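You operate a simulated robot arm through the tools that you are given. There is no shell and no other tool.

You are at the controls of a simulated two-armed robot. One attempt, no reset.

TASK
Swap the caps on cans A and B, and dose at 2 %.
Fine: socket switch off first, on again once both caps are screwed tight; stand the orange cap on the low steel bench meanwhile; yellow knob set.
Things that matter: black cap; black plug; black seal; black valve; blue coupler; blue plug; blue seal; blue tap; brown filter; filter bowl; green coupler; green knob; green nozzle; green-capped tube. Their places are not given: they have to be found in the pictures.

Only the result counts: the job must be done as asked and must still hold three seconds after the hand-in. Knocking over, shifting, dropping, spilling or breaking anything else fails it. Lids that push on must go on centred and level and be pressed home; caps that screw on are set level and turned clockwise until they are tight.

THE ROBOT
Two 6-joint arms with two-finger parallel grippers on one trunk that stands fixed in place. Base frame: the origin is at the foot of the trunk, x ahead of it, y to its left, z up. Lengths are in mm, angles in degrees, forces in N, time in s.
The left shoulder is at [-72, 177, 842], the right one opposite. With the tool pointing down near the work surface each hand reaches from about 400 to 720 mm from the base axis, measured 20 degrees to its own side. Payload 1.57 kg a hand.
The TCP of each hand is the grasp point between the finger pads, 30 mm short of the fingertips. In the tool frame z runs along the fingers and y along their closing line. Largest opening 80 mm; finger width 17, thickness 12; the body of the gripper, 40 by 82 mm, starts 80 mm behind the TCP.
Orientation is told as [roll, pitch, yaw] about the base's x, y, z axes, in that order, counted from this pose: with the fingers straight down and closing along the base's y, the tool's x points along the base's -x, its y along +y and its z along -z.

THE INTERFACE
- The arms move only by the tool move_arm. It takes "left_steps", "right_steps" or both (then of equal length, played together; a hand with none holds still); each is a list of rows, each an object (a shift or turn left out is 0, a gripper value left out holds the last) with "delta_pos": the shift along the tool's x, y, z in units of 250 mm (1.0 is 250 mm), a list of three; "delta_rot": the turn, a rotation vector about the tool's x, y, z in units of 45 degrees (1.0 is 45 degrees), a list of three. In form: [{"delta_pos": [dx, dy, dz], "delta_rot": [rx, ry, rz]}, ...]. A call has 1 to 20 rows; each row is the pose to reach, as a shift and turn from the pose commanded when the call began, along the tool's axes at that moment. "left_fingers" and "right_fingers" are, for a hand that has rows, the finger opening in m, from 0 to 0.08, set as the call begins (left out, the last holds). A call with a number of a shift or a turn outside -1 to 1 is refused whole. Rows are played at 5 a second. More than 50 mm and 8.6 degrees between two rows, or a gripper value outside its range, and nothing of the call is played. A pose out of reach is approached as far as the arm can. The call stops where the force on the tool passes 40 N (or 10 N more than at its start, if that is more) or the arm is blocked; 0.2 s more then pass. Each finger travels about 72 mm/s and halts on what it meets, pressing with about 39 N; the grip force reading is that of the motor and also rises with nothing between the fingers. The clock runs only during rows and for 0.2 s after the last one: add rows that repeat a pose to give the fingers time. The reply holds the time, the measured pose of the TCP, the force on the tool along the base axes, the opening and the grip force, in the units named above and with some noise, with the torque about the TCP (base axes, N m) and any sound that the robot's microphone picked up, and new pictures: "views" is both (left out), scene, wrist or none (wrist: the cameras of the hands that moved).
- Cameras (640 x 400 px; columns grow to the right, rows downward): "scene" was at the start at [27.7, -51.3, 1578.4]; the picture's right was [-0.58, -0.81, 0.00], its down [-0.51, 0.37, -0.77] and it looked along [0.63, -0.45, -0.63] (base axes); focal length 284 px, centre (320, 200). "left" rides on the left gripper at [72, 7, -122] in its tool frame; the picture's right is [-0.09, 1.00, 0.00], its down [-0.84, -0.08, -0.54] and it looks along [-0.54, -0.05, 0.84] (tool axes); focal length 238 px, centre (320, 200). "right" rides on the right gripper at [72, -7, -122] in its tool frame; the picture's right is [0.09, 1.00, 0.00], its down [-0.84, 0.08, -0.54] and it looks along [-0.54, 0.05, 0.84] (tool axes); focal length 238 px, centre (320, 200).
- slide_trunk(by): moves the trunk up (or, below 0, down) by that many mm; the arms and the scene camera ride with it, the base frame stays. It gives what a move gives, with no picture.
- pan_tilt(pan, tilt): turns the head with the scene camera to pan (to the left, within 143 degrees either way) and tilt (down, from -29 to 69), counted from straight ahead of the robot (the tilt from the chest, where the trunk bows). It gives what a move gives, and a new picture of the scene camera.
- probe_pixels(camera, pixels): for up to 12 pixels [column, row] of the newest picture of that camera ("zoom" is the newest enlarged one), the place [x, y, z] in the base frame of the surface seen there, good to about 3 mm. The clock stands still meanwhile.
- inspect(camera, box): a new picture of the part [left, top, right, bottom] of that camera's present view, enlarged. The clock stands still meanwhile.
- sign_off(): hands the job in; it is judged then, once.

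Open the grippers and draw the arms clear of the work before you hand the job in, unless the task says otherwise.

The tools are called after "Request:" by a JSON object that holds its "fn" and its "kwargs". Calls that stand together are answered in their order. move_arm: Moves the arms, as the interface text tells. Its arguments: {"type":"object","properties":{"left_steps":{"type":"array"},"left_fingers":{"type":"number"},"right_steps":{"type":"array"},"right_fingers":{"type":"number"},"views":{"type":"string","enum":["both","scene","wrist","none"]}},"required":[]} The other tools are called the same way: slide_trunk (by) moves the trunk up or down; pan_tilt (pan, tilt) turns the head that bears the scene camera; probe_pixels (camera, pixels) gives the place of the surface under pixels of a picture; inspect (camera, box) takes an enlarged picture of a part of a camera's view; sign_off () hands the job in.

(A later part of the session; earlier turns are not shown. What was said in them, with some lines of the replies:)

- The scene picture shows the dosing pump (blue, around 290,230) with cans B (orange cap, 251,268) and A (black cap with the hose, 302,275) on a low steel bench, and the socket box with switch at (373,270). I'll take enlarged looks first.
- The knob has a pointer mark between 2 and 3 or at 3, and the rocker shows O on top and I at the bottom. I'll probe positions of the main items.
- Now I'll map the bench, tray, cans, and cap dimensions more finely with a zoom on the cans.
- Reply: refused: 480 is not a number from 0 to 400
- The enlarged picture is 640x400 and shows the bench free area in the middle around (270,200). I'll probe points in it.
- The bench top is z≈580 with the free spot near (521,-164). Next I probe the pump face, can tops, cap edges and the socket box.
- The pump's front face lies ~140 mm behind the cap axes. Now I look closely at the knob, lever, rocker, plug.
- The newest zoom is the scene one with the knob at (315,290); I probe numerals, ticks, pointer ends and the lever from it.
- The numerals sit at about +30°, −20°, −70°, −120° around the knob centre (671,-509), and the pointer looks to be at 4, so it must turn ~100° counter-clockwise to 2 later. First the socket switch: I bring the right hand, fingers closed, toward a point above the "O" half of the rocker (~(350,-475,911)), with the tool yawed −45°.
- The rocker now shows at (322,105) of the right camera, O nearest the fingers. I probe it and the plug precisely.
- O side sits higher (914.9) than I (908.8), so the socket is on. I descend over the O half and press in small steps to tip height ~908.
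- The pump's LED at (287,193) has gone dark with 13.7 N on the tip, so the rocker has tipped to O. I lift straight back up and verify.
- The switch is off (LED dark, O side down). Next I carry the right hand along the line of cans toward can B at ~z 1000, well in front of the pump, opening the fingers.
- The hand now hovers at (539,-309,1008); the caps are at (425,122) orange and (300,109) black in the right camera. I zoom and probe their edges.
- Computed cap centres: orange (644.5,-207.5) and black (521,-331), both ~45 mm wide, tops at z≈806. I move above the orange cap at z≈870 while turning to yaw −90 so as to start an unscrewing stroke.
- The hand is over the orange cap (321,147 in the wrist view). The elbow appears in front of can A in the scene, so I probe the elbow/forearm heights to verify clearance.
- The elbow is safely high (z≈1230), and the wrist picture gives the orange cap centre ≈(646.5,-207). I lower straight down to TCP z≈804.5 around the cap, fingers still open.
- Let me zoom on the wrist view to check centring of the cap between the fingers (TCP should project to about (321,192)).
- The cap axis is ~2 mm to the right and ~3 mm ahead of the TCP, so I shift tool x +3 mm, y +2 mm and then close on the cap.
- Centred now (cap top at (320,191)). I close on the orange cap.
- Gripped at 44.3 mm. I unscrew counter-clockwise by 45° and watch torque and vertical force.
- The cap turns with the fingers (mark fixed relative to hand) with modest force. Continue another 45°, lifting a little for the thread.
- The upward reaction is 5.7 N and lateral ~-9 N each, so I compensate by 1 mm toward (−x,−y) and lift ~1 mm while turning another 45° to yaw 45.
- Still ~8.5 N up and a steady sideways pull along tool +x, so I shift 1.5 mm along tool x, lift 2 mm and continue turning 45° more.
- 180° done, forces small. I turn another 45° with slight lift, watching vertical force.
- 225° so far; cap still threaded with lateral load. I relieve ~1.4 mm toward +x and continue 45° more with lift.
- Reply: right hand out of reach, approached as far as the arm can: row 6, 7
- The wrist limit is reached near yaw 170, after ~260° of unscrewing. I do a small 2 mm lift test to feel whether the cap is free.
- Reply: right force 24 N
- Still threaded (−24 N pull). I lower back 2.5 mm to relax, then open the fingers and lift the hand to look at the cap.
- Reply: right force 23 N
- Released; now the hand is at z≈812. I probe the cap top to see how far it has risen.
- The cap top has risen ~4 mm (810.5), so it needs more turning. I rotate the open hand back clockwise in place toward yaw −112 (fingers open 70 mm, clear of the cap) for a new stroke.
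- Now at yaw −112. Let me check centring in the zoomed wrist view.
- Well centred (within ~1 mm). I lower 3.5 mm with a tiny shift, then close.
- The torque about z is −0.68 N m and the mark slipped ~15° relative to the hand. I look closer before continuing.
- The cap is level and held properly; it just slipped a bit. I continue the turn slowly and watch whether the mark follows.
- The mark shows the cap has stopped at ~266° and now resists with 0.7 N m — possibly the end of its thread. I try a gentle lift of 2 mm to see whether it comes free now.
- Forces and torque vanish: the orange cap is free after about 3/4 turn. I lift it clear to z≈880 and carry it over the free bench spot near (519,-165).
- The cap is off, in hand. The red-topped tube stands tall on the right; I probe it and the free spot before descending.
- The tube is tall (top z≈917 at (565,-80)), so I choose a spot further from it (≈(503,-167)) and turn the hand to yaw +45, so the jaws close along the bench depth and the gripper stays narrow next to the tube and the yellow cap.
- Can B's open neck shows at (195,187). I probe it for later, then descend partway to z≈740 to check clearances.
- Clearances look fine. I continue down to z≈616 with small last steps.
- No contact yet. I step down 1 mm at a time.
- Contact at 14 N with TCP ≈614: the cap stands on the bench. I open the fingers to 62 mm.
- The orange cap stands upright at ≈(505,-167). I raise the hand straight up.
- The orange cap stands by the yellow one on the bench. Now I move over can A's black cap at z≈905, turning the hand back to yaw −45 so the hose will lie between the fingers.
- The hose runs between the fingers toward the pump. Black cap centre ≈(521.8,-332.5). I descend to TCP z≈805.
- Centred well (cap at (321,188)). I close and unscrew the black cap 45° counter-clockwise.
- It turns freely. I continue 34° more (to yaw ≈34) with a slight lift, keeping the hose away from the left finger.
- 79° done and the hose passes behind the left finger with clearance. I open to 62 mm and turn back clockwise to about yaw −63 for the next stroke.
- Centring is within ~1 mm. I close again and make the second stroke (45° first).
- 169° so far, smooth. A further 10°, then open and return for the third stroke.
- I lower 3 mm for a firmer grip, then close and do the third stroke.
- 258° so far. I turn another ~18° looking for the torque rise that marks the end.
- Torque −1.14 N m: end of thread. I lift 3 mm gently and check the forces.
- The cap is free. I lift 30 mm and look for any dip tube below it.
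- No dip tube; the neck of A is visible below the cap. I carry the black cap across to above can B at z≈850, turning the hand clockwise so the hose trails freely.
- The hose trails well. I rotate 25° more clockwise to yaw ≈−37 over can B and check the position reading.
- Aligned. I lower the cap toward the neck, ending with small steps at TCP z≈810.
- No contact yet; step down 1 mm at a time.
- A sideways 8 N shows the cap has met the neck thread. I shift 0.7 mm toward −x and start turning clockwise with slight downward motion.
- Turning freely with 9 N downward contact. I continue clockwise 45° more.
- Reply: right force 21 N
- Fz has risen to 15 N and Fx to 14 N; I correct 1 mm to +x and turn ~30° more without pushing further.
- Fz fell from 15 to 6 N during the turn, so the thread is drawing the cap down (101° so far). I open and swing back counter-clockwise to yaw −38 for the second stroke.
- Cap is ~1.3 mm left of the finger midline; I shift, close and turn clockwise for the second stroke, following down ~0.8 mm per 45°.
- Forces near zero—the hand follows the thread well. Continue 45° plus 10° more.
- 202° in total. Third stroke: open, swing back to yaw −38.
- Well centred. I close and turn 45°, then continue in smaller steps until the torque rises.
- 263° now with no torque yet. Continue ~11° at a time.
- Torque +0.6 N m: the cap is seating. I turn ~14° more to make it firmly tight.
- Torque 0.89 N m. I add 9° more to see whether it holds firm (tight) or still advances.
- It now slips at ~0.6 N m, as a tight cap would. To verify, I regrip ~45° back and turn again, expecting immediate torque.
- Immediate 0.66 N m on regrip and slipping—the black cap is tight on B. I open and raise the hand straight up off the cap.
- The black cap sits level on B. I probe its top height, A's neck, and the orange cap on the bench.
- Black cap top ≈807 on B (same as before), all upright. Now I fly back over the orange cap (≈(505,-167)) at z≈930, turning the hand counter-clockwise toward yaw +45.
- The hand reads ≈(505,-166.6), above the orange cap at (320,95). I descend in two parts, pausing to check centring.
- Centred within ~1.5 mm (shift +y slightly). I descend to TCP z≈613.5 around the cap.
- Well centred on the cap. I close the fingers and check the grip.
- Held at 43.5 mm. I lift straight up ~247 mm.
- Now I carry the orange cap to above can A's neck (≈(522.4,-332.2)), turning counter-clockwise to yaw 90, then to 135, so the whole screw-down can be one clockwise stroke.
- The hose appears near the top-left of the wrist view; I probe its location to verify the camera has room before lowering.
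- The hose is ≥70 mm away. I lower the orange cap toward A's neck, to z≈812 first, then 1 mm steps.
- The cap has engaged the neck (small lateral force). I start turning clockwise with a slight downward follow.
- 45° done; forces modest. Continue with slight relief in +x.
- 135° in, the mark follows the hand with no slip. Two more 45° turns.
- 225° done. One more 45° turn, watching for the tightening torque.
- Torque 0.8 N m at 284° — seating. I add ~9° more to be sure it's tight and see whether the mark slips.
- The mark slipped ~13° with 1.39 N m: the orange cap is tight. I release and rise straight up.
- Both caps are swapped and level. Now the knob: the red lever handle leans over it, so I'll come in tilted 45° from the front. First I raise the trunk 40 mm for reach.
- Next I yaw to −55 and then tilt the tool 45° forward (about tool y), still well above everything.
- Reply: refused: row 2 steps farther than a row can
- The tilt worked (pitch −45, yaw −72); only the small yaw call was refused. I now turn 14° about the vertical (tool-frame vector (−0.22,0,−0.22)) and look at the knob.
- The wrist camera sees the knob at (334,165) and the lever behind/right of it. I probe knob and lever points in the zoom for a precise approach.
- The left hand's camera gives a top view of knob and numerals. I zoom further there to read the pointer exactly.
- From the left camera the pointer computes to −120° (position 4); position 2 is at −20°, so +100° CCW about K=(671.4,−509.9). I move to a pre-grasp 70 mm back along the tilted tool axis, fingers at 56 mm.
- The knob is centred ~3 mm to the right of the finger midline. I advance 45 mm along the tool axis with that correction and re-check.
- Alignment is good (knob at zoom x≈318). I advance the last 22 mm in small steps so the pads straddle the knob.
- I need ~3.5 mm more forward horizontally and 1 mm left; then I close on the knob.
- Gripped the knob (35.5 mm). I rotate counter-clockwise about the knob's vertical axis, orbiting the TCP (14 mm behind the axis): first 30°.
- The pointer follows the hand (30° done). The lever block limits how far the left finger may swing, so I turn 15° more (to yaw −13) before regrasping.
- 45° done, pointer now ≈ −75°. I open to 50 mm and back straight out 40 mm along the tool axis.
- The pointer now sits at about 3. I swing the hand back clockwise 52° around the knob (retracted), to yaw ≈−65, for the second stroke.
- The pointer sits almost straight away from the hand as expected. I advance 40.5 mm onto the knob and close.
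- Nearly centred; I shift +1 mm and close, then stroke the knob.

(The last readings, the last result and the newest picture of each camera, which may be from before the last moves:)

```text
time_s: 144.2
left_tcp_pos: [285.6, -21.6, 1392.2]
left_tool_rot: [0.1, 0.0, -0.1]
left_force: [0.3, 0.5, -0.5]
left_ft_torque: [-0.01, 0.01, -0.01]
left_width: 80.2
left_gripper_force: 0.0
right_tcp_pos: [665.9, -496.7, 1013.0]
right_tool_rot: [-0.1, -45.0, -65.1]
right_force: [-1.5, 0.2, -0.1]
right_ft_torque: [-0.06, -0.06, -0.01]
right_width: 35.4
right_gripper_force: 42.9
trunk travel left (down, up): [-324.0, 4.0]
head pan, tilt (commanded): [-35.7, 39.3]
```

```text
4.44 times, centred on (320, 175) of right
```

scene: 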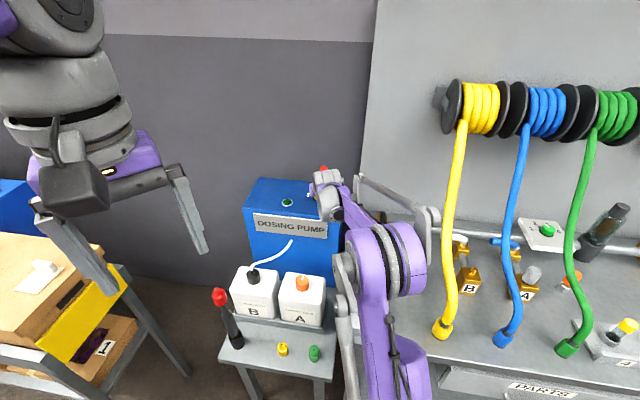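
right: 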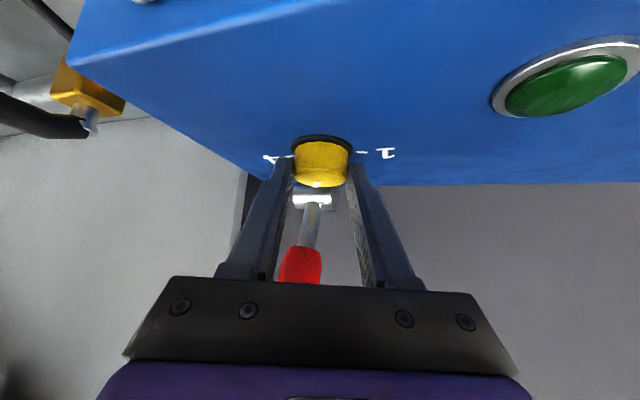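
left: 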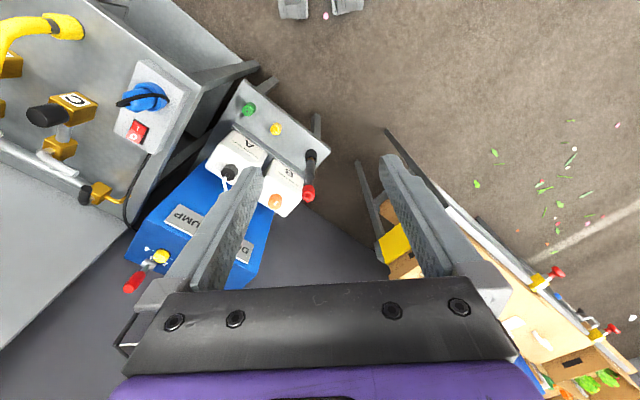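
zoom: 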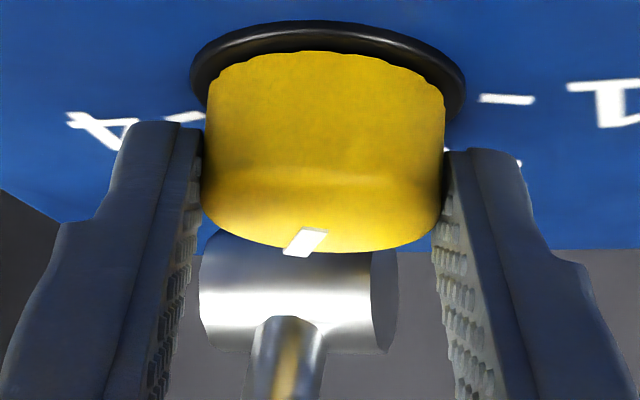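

Firm grip with the pointer visible at (300,243). I turn the knob 55° counter-clockwise in 7.5° steps.

Request:
{"fn": "move_arm", "kwargs": {"right_steps": [{"delta_pos": [-0.0003, -0.0074, 0.0003], "delta_rot": [-0.1178, 0, -0.1178]}, {"delta_pos": [-0.0014, -0.0146, 0.0014], "delta_rot": [-0.2357, 0, -0.2357]}, {"delta_pos": [-0.003, -0.0216, 0.003], "delta_rot": [-0.3536, 0, -0.3536]}, {"delta_pos": [-0.0053, -0.0282, 0.0053], "delta_rot": [-0.4714, 0, -0.4714]}, {"delta_pos": [-0.0082, -0.0343, 0.0082], "delta_rot": [-0.5893, 0, -0.5893]}, {"delta_pos": [-0.0117, -0.0399, 0.0117], "delta_rot": [-0.7071, 0, -0.7071]}, {"delta_pos": [-0.0156, -0.0448, 0.0156], "delta_rot": [-0.825, 0, -0.825]}, {"delta_pos": [-0.017, -0.0462, 0.017], "delta_rot": [-0.8642, 0, -0.8642]}], "views": "wrist"}}

Request:
{"fn": "inspect", "kwargs": {"camera": "right", "box": [240, 110, 400, 220]}}

Request:
{"fn": "inspect", "kwargs": {"camera": "left", "box": [100, 200, 240, 310]}}

```text
time_s: 146.0
left_tcp_pos: [285.1, -19.8, 1391.4]
left_tool_rot: [0.1, -0.1, 0.0]
left_force: [0.5, 0.5, -0.3]
left_ft_torque: [-0.02, -0.01, 0.0]
left_width: 79.8
left_gripper_force: 0.0
right_tcp_pos: [658.4, -506.3, 1013.5]
right_tool_rot: [0.1, -45.1, -10.1]
right_force: [-6.0, 6.9, 0.7]
right_ft_torque: [0.61, 0.42, 0.08]
right_width: 35.4
right_gripper_force: 42.1
trunk travel left (down, up): [-324.0, 4.0]
head pan, tilt (commanded): [-35.7, 39.3]
```

right: 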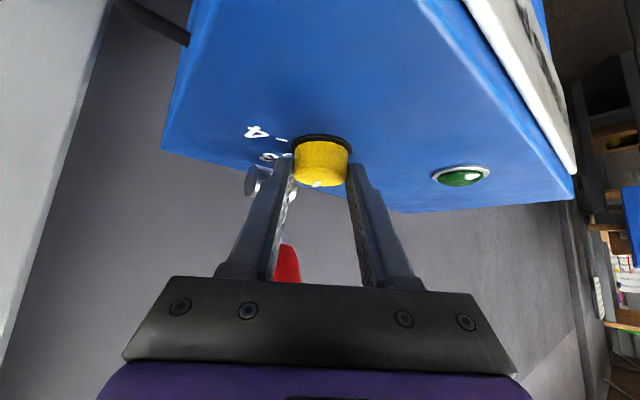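

```text
3.64 times, centred on (320, 165) of right
```

zoom: 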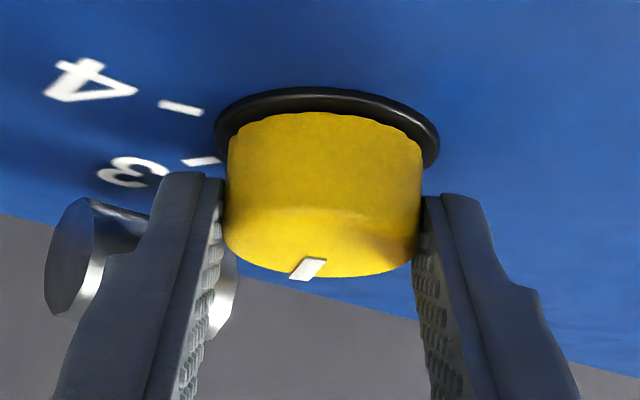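

```text
3.64 times, centred on (170, 255) of left
```

zoom: 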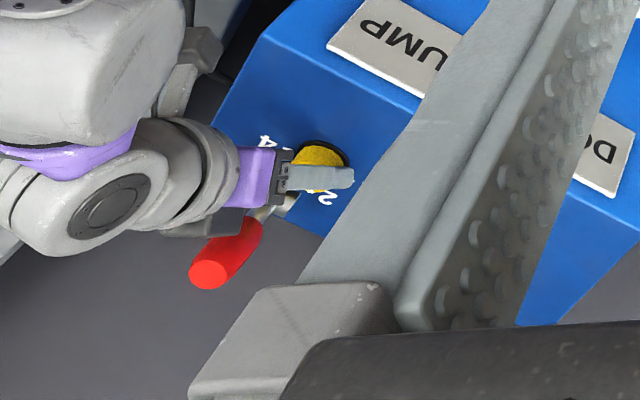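

The knob turned with the hand. I open to 48 mm, back out 60 mm along the tool axis, and look at the pointer.

Request:
{"fn": "move_arm", "kwargs": {"right_steps": [{"delta_pos": [0, 0, 0]}, {"delta_pos": [0, 0, 0]}, {"delta_pos": [0, 0, -0.04]}, {"delta_pos": [0, 0, -0.12]}, {"delta_pos": [0, 0, -0.24]}], "right_fingers": 0.048, "views": "both"}}

Request:
{"fn": "inspect", "kwargs": {"camera": "right", "box": [240, 80, 400, 220]}}

Request:
{"fn": "inspect", "kwargs": {"camera": "left", "box": [140, 225, 190, 260]}}

Request:
{"fn": "inspect", "kwargs": {"camera": "scene", "box": [280, 160, 360, 230]}}

```text
time_s: 147.2
left_tcp_pos: [285.3, -20.9, 1390.6]
left_tool_rot: [0.0, 0.0, 0.0]
left_force: [-1.3, 0.0, 0.2]
left_ft_torque: [0.0, 0.01, 0.0]
left_width: 80.0
left_gripper_force: 0.0
right_tcp_pos: [617.7, -501.2, 1053.8]
right_tool_rot: [0.0, -45.1, -10.1]
right_force: [0.4, -0.8, -0.4]
right_ft_torque: [0.0, -0.04, -0.01]
right_width: 48.0
right_gripper_force: 0.1
trunk travel left (down, up): [-324.0, 4.0]
head pan, tilt (commanded): [-35.7, 39.3]
```

scene: 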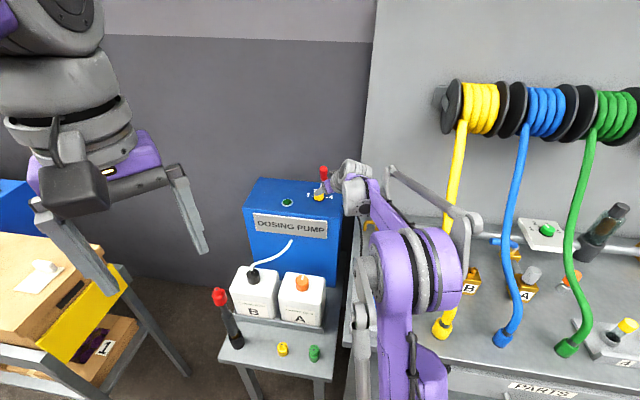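
right: 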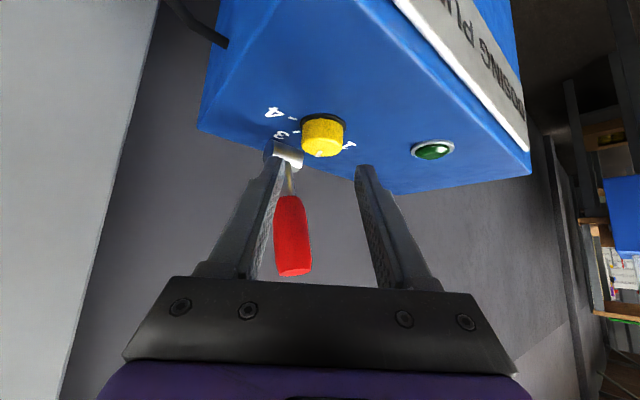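

```text
2.86 times, centred on (320, 150) of right
```

zoom: 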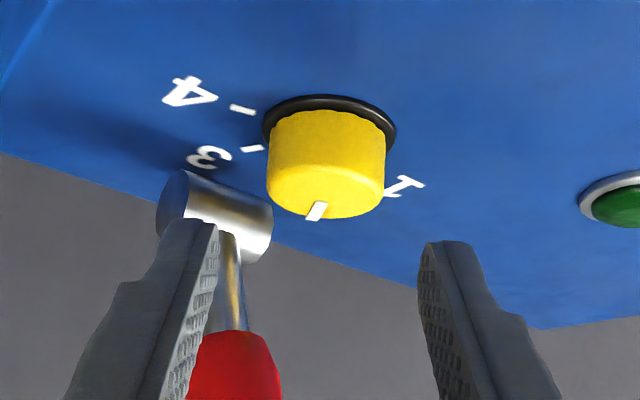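

```text
11.43 times, centred on (165, 242) of left
```

zoom: 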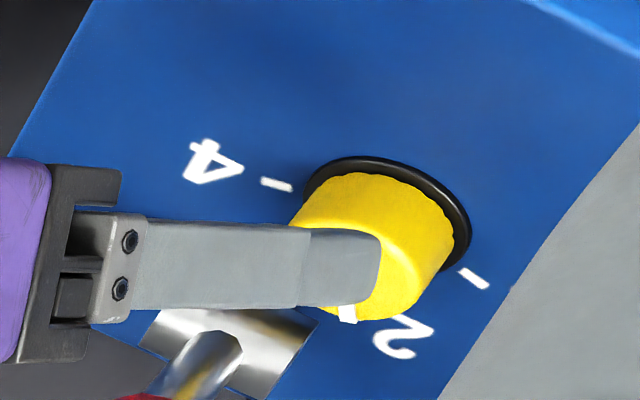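

```text
5.71 times, centred on (320, 195) of scene
```

zoom: 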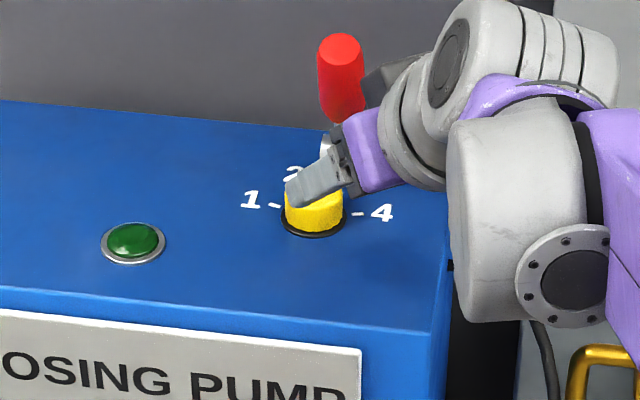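

The pointer end is visible near "2". I back the hand further away for an unobstructed view to measure it.

Request:
{"fn": "move_arm", "kwargs": {"right_steps": [{"delta_pos": [0, 0, -0.15]}, {"delta_pos": [0, 0, -0.3]}, {"delta_pos": [0, 0, -0.45]}], "views": "both"}}

Request:
{"fn": "inspect", "kwargs": {"camera": "left", "box": [140, 225, 190, 260]}}

Request:
{"fn": "inspect", "kwargs": {"camera": "scene", "box": [290, 165, 350, 215]}}

Request:
{"fn": "inspect", "kwargs": {"camera": "right", "box": [260, 60, 380, 160]}}

```text
time_s: 148.0
left_tcp_pos: [285.2, -21.1, 1391.7]
left_tool_rot: [0.0, -0.1, 0.0]
left_force: [0.5, 0.5, -0.5]
left_ft_torque: [-0.02, -0.04, 0.03]
left_width: 80.1
left_gripper_force: 0.0
right_tcp_pos: [536.9, -487.2, 1133.9]
right_tool_rot: [0.0, -45.2, -10.1]
right_force: [0.1, 0.3, -0.7]
right_ft_torque: [-0.01, 0.02, 0.0]
right_width: 48.0
right_gripper_force: 0.1
trunk travel left (down, up): [-324.0, 4.0]
head pan, tilt (commanded): [-35.7, 39.3]
```

scene: 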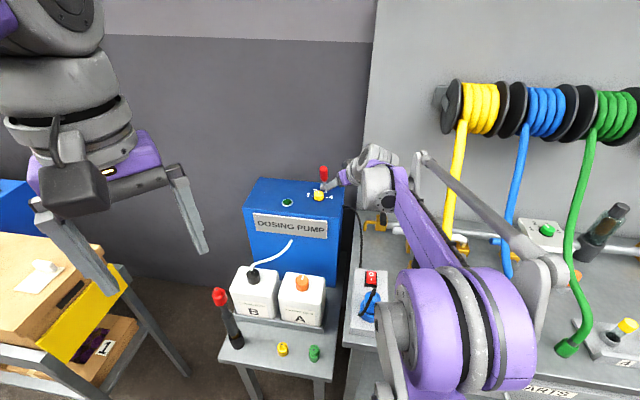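
right: 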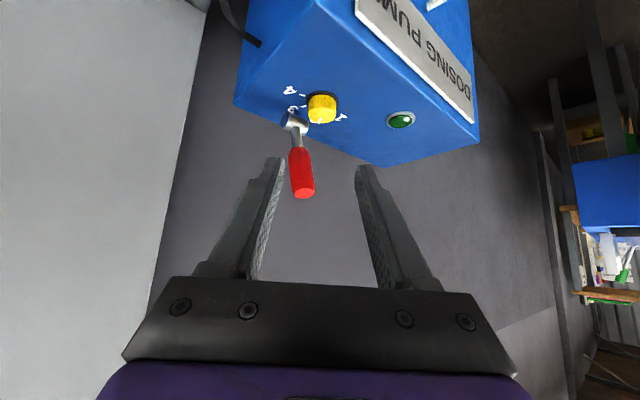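

```text
11.43 times, centred on (165, 242) of left
```

zoom: 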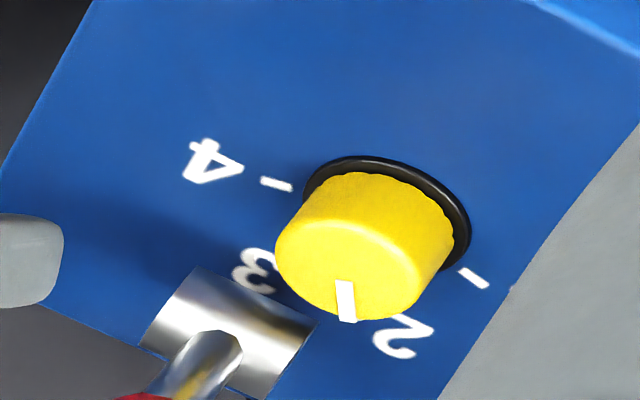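

```text
8.00 times, centred on (320, 190) of scene
```

zoom: 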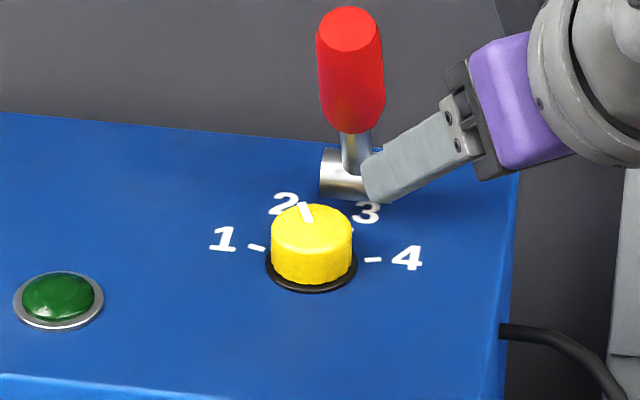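

```text
4.00 times, centred on (320, 110) of right
```

zoom: 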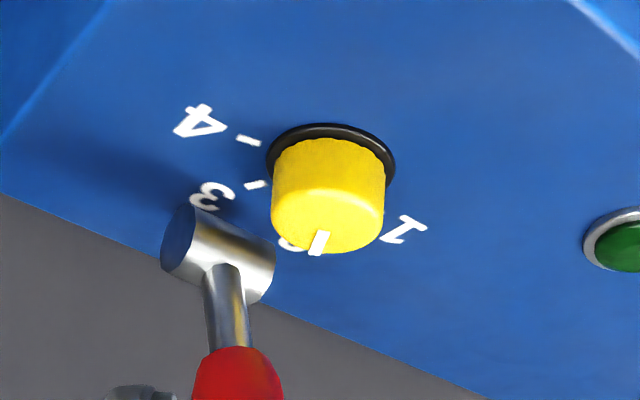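

The pointer measures ≈ −21° in two cameras, matching the "2" mark (−20°). Next I straighten the tool to vertical before going to the switch.

Request:
{"fn": "move_arm", "kwargs": {"right_steps": [{"delta_rot": [0, 0.17, 0]}, {"delta_rot": [0, 0.34, 0]}, {"delta_rot": [0, 0.51, 0]}, {"delta_rot": [0, 0.68, 0]}, {"delta_rot": [0, 0.85, 0]}, {"delta_rot": [0, 1.0, 0]}], "right_fingers": 0.0, "views": "both"}}

```text
time_s: 149.4
left_tcp_pos: [286.7, -21.0, 1390.5]
left_tool_rot: [0.0, -0.1, 0.0]
left_force: [-0.6, 0.5, 0.7]
left_ft_torque: [0.0, 0.01, 0.0]
left_width: 80.3
left_gripper_force: 0.1
right_tcp_pos: [538.7, -486.6, 1133.8]
right_tool_rot: [0.0, 0.1, -10.0]
right_force: [0.2, 0.6, 0.1]
right_ft_torque: [-0.02, 0.01, 0.0]
right_width: 0.0
right_gripper_force: 20.7
trunk travel left (down, up): [-324.0, 4.0]
head pan, tilt (commanded): [-35.7, 39.3]
```

scene: 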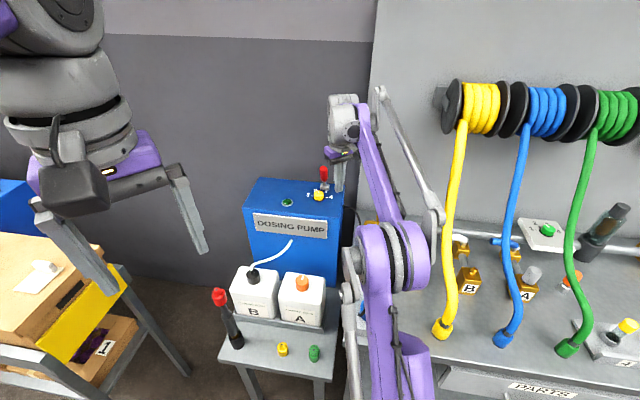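
right: 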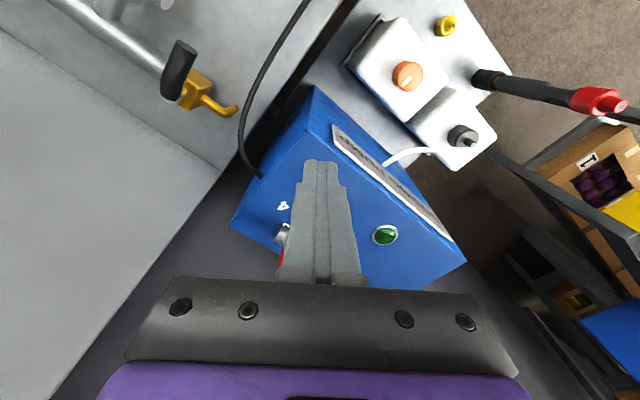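

Vertical again. I move over the rocker's "I" half (≈(335,-458)) at z≈1100, yaw −45, fingers closed.

Request:
{"fn": "move_arm", "kwargs": {"right_steps": [{"delta_pos": [0.164, -0.006, 0.027], "delta_rot": [0, 0, 0.156]}, {"delta_pos": [0.329, -0.012, 0.054], "delta_rot": [0, 0, 0.311]}, {"delta_pos": [0.493, -0.017, 0.081], "delta_rot": [0, 0, 0.467]}, {"delta_pos": [0.658, -0.023, 0.108], "delta_rot": [0, 0, 0.622]}, {"delta_pos": [0.822, -0.029, 0.135], "delta_rot": [0, 0, 0.778]}, {"delta_pos": [0.822, -0.029, 0.135], "delta_rot": [0, 0, 0.778]}], "views": "both"}}

Request:
{"fn": "inspect", "kwargs": {"camera": "right", "box": [260, 40, 380, 160]}}

```text
time_s: 150.8
left_tcp_pos: [286.8, -21.8, 1390.8]
left_tool_rot: [-0.1, 0.0, 0.0]
left_force: [-0.3, -0.1, 0.4]
left_ft_torque: [0.02, 0.04, -0.01]
left_width: 79.9
left_gripper_force: 0.0
right_tcp_pos: [334.7, -459.7, 1100.2]
right_tool_rot: [0.0, 0.0, -45.2]
right_force: [0.3, -0.8, -0.9]
right_ft_torque: [0.02, -0.01, 0.02]
right_width: 0.0
right_gripper_force: 21.5
trunk travel left (down, up): [-324.0, 4.0]
head pan, tilt (commanded): [-35.7, 39.3]
```

scene: 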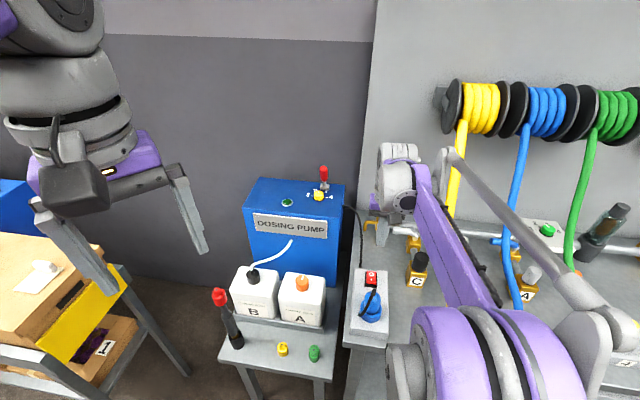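
right: 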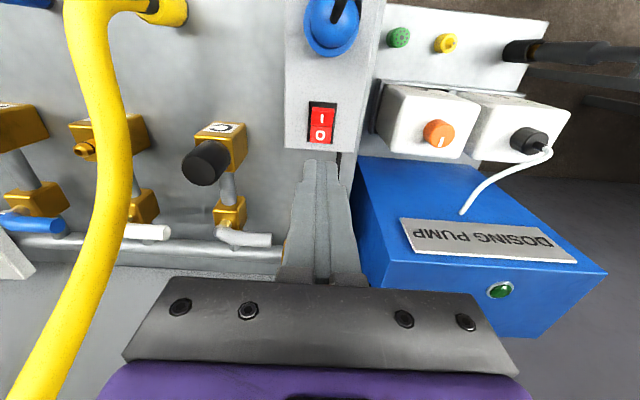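

```text
3.33 times, centred on (320, 100) of right
```

zoom: 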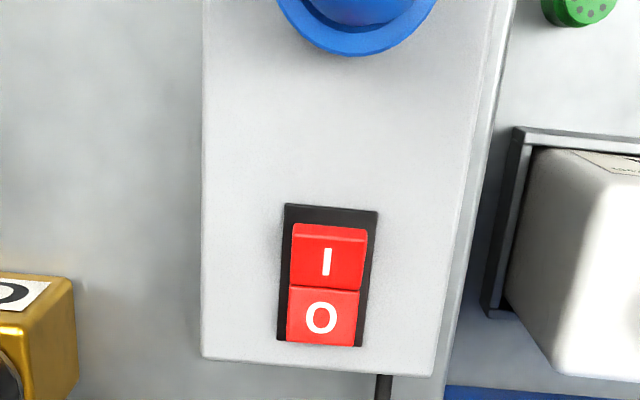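

I probe the rocker's I half again for its exact place and height.

Request:
{"fn": "probe_pixels", "kwargs": {"camera": "zoom", "pixels": [[327, 262], [327, 240], [300, 260], [355, 260], [320, 318], [285, 208], [378, 212], [278, 340], [364, 346], [350, 48]]}}

```text
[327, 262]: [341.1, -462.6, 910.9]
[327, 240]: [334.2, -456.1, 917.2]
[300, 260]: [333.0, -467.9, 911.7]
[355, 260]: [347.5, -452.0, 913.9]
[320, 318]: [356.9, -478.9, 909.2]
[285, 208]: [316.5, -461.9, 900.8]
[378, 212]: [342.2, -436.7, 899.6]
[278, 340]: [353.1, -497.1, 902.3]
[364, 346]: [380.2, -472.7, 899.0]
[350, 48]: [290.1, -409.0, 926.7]
```

The I half sits raised (z≈917 at its end). I descend and press it in small steps to tip height ≈908, as done for O.

Request:
{"fn": "move_arm", "kwargs": {"right_steps": [{"delta_pos": [-0.006, 0.008, 0.15]}, {"delta_pos": [-0.006, 0.008, 0.3]}, {"delta_pos": [-0.006, 0.008, 0.45]}, {"delta_pos": [-0.006, 0.008, 0.55]}, {"delta_pos": [-0.006, 0.008, 0.6]}, {"delta_pos": [-0.006, 0.008, 0.612]}, {"delta_pos": [-0.006, 0.008, 0.624]}, {"delta_pos": [-0.006, 0.008, 0.636]}, {"delta_pos": [-0.006, 0.008, 0.648]}], "views": "both"}}

```text
time_s: 152.8
left_tcp_pos: [286.1, -20.0, 1392.6]
left_tool_rot: [0.0, 0.0, 0.0]
left_force: [0.1, -0.6, -0.7]
left_ft_torque: [-0.02, 0.04, 0.06]
left_width: 80.3
left_gripper_force: 0.1
right_tcp_pos: [337.5, -456.7, 939.3]
right_tool_rot: [-0.1, -0.3, -45.1]
right_force: [1.1, -3.4, 13.5]
right_ft_torque: [-0.2, -0.07, 0.01]
right_width: 0.1
right_gripper_force: 21.4
trunk travel left (down, up): [-324.0, 4.0]
head pan, tilt (commanded): [-35.7, 39.3]
```

scene: 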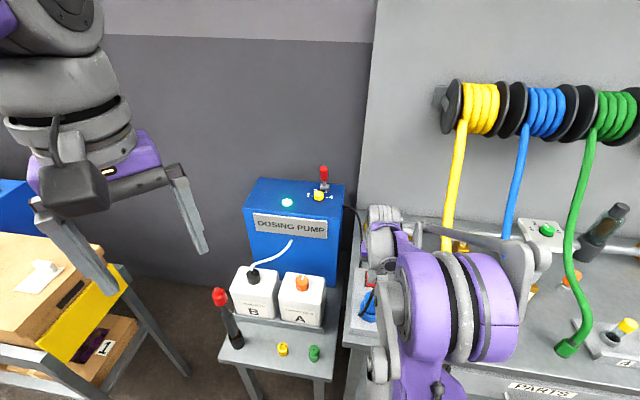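
right: 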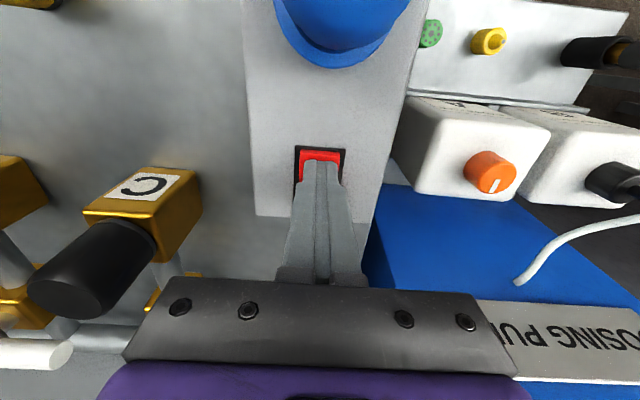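

The pump LED at (287,202) is lit green: power is on. I lift straight up from the rocker.

Request:
{"fn": "move_arm", "kwargs": {"right_steps": [{"delta_pos": [0, 0, -0.08]}, {"delta_pos": [0, 0, -0.26]}, {"delta_pos": [0, 0, -0.44]}, {"delta_pos": [0, 0, -0.62]}, {"delta_pos": [0, 0, -0.8]}, {"delta_pos": [0, 0, -0.98]}], "views": "both"}}

Request:
{"fn": "inspect", "kwargs": {"camera": "scene", "box": [210, 170, 350, 370]}}

Request:
{"fn": "inspect", "kwargs": {"camera": "right", "box": [260, 20, 580, 220]}}

```text
time_s: 154.2
left_tcp_pos: [284.4, -20.7, 1391.3]
left_tool_rot: [-0.1, 0.0, 0.1]
left_force: [0.2, -0.8, -0.5]
left_ft_torque: [0.0, 0.01, 0.02]
left_width: 80.0
left_gripper_force: 0.0
right_tcp_pos: [336.6, -455.0, 1183.2]
right_tool_rot: [0.0, 0.0, -45.0]
right_force: [-0.5, -0.1, 0.2]
right_ft_torque: [-0.02, 0.01, 0.01]
right_width: 0.1
right_gripper_force: 21.9
trunk travel left (down, up): [-324.0, 4.0]
head pan, tilt (commanded): [-35.7, 39.3]
```

scene: 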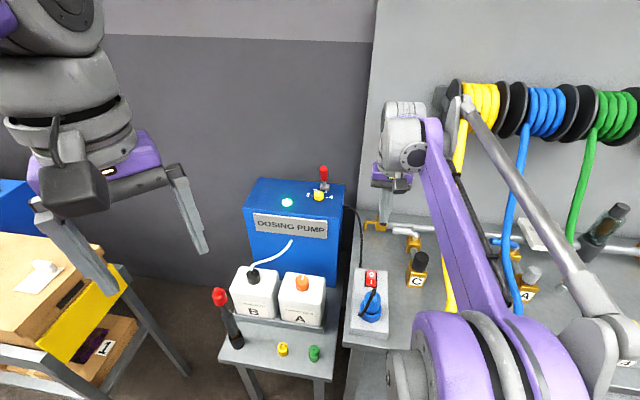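
right: 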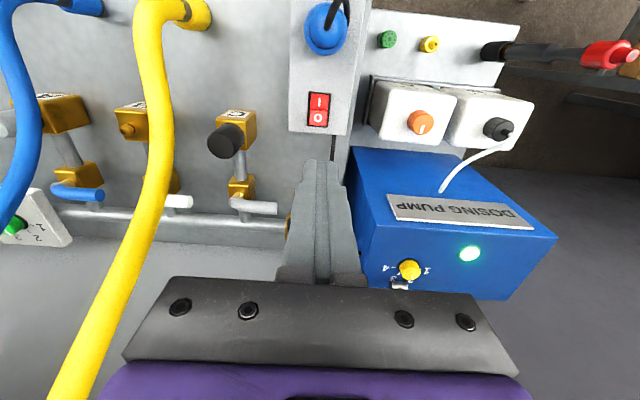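

```text
2.00 times, centred on (280, 270) of scene
```

zoom: 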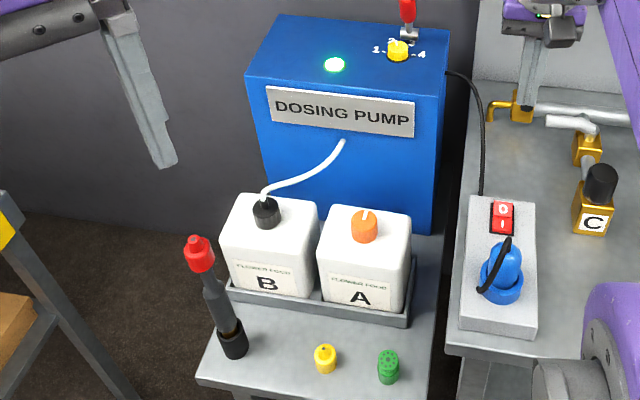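

```text
2.00 times, centred on (420, 120) of right
```

zoom: 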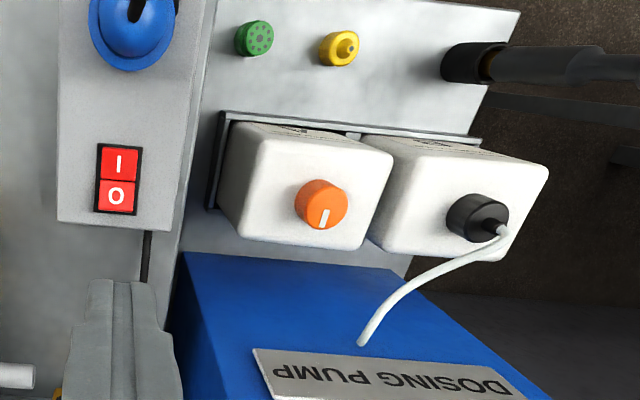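

Everything looks right: LED green, I pressed, knob on 2, caps swapped. I verify cap heights and rocker state by probing.

Request:
{"fn": "probe_pixels", "kwargs": {"camera": "right", "pixels": [[421, 121], [415, 116], [428, 124], [494, 125], [505, 126], [490, 133], [318, 98], [318, 117], [400, 95], [480, 100]]}}

Request:
{"fn": "inspect", "kwargs": {"camera": "right", "box": [380, 90, 540, 190]}}

Request:
{"fn": "inspect", "kwargs": {"camera": "scene", "box": [290, 165, 350, 215]}}

```text
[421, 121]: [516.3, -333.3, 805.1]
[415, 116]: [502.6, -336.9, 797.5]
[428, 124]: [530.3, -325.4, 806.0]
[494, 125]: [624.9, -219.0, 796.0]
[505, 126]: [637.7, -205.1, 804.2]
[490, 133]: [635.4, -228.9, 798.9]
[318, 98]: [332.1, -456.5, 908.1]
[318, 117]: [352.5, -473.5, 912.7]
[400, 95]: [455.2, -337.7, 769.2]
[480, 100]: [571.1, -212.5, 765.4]
```

```text
4.00 times, centred on (460, 140) of right
```

zoom: 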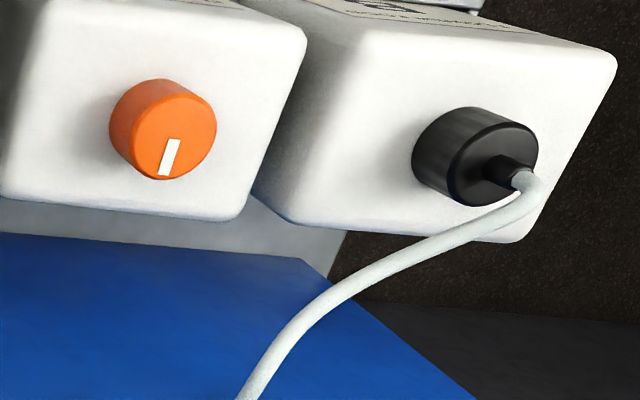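

```text
8.00 times, centred on (320, 190) of scene
```

zoom: 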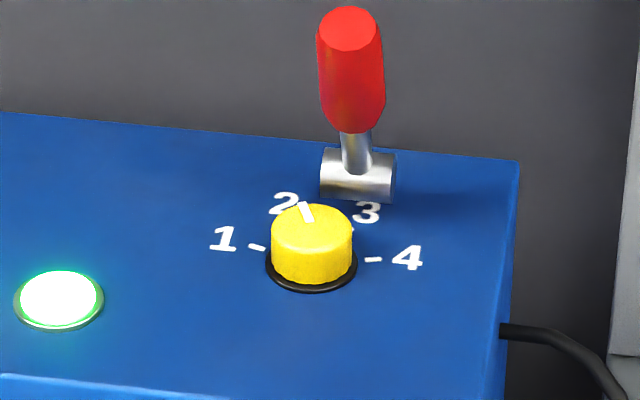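

All is as required. I draw the right arm back to its starting area and open the gripper.

Request:
{"fn": "move_arm", "kwargs": {"right_steps": [{"delta_pos": [0.037, 0, -0.095], "delta_rot": [0, 0, -0.167]}, {"delta_pos": [0.074, 0, -0.19], "delta_rot": [0, 0, -0.333]}, {"delta_pos": [0.111, 0, -0.284], "delta_rot": [0, 0, -0.5]}, {"delta_pos": [0.148, 0, -0.379], "delta_rot": [0, 0, -0.667]}, {"delta_pos": [0.185, 0, -0.474], "delta_rot": [0, 0, -0.833]}, {"delta_pos": [0.222, 0, -0.568], "delta_rot": [0, 0, -1.0]}, {"delta_pos": [0.222, 0, -0.568], "delta_rot": [0, 0, -1.0]}], "right_fingers": 0.08, "views": "both"}}

Request:
{"fn": "inspect", "kwargs": {"camera": "right", "box": [200, 30, 460, 290]}}

```text
time_s: 155.8
left_tcp_pos: [286.0, -21.2, 1391.7]
left_tool_rot: [-0.1, 0.0, 0.0]
left_force: [0.0, 0.4, -1.1]
left_ft_torque: [-0.01, -0.03, 0.0]
left_width: 80.1
left_gripper_force: 0.0
right_tcp_pos: [296.8, -419.6, 1326.3]
right_tool_rot: [0.0, 0.0, 0.0]
right_force: [0.0, 0.1, 1.0]
right_ft_torque: [-0.01, -0.01, -0.01]
right_width: 80.0
right_gripper_force: 0.0
trunk travel left (down, up): [-324.0, 4.0]
head pan, tilt (commanded): [-35.7, 39.3]
```

scene: 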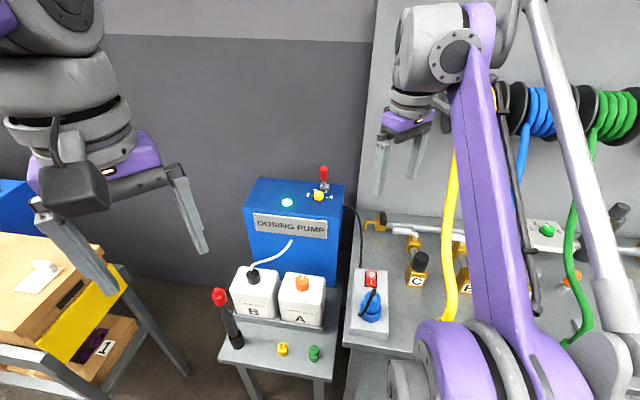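
right: 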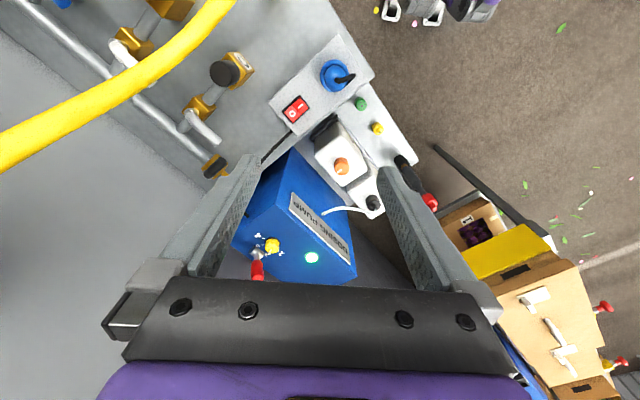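

```text
1.54 times, centred on (330, 160) of right
```

zoom: 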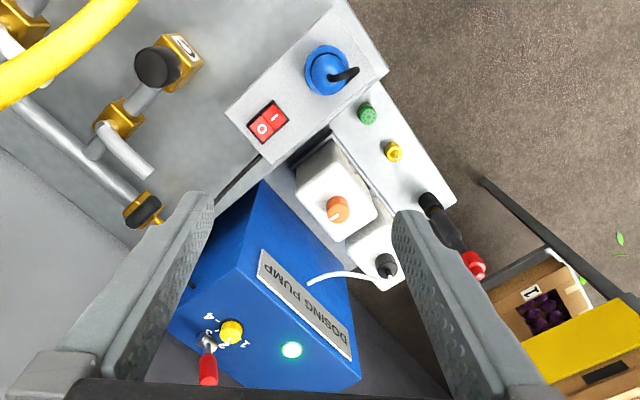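

The final pictures show orange on A, black with its hose on B, knob at 2, LED lit, rocker at I, the bench items undisturbed, and both hands open and clear. I hand the job in.

Request:
{"fn": "sign_off", "kwargs": {}}

```text
The job is handed in.
```

I swapped the caps on cans A and B, set the dosing knob to 2, and handed the job in. The hand-in gave no verdict, so what follows is what I saw and measured.

- **Switch:** I turned the socket switch off first, and the pump light went dark. I turned it back on once both caps were tight, and the light came back green.
- **Caps:** The black cap with its hose is now on can B and the orange cap is on can A. Both sit level, and I turned each clockwise until it stopped and the gripper began to slip. The orange cap stood upright on the low steel bench in between.
- **Dose:** The knob was at 4. I turned it about 100° counter-clockwise, and two cameras show the pointer within about 2° of the 2 mark.
- **Surroundings:** Nothing looked knocked or moved in the final pictures. Both grippers are open and clear of the work. I raised the trunk 40 mm to reach the knob and left it there.
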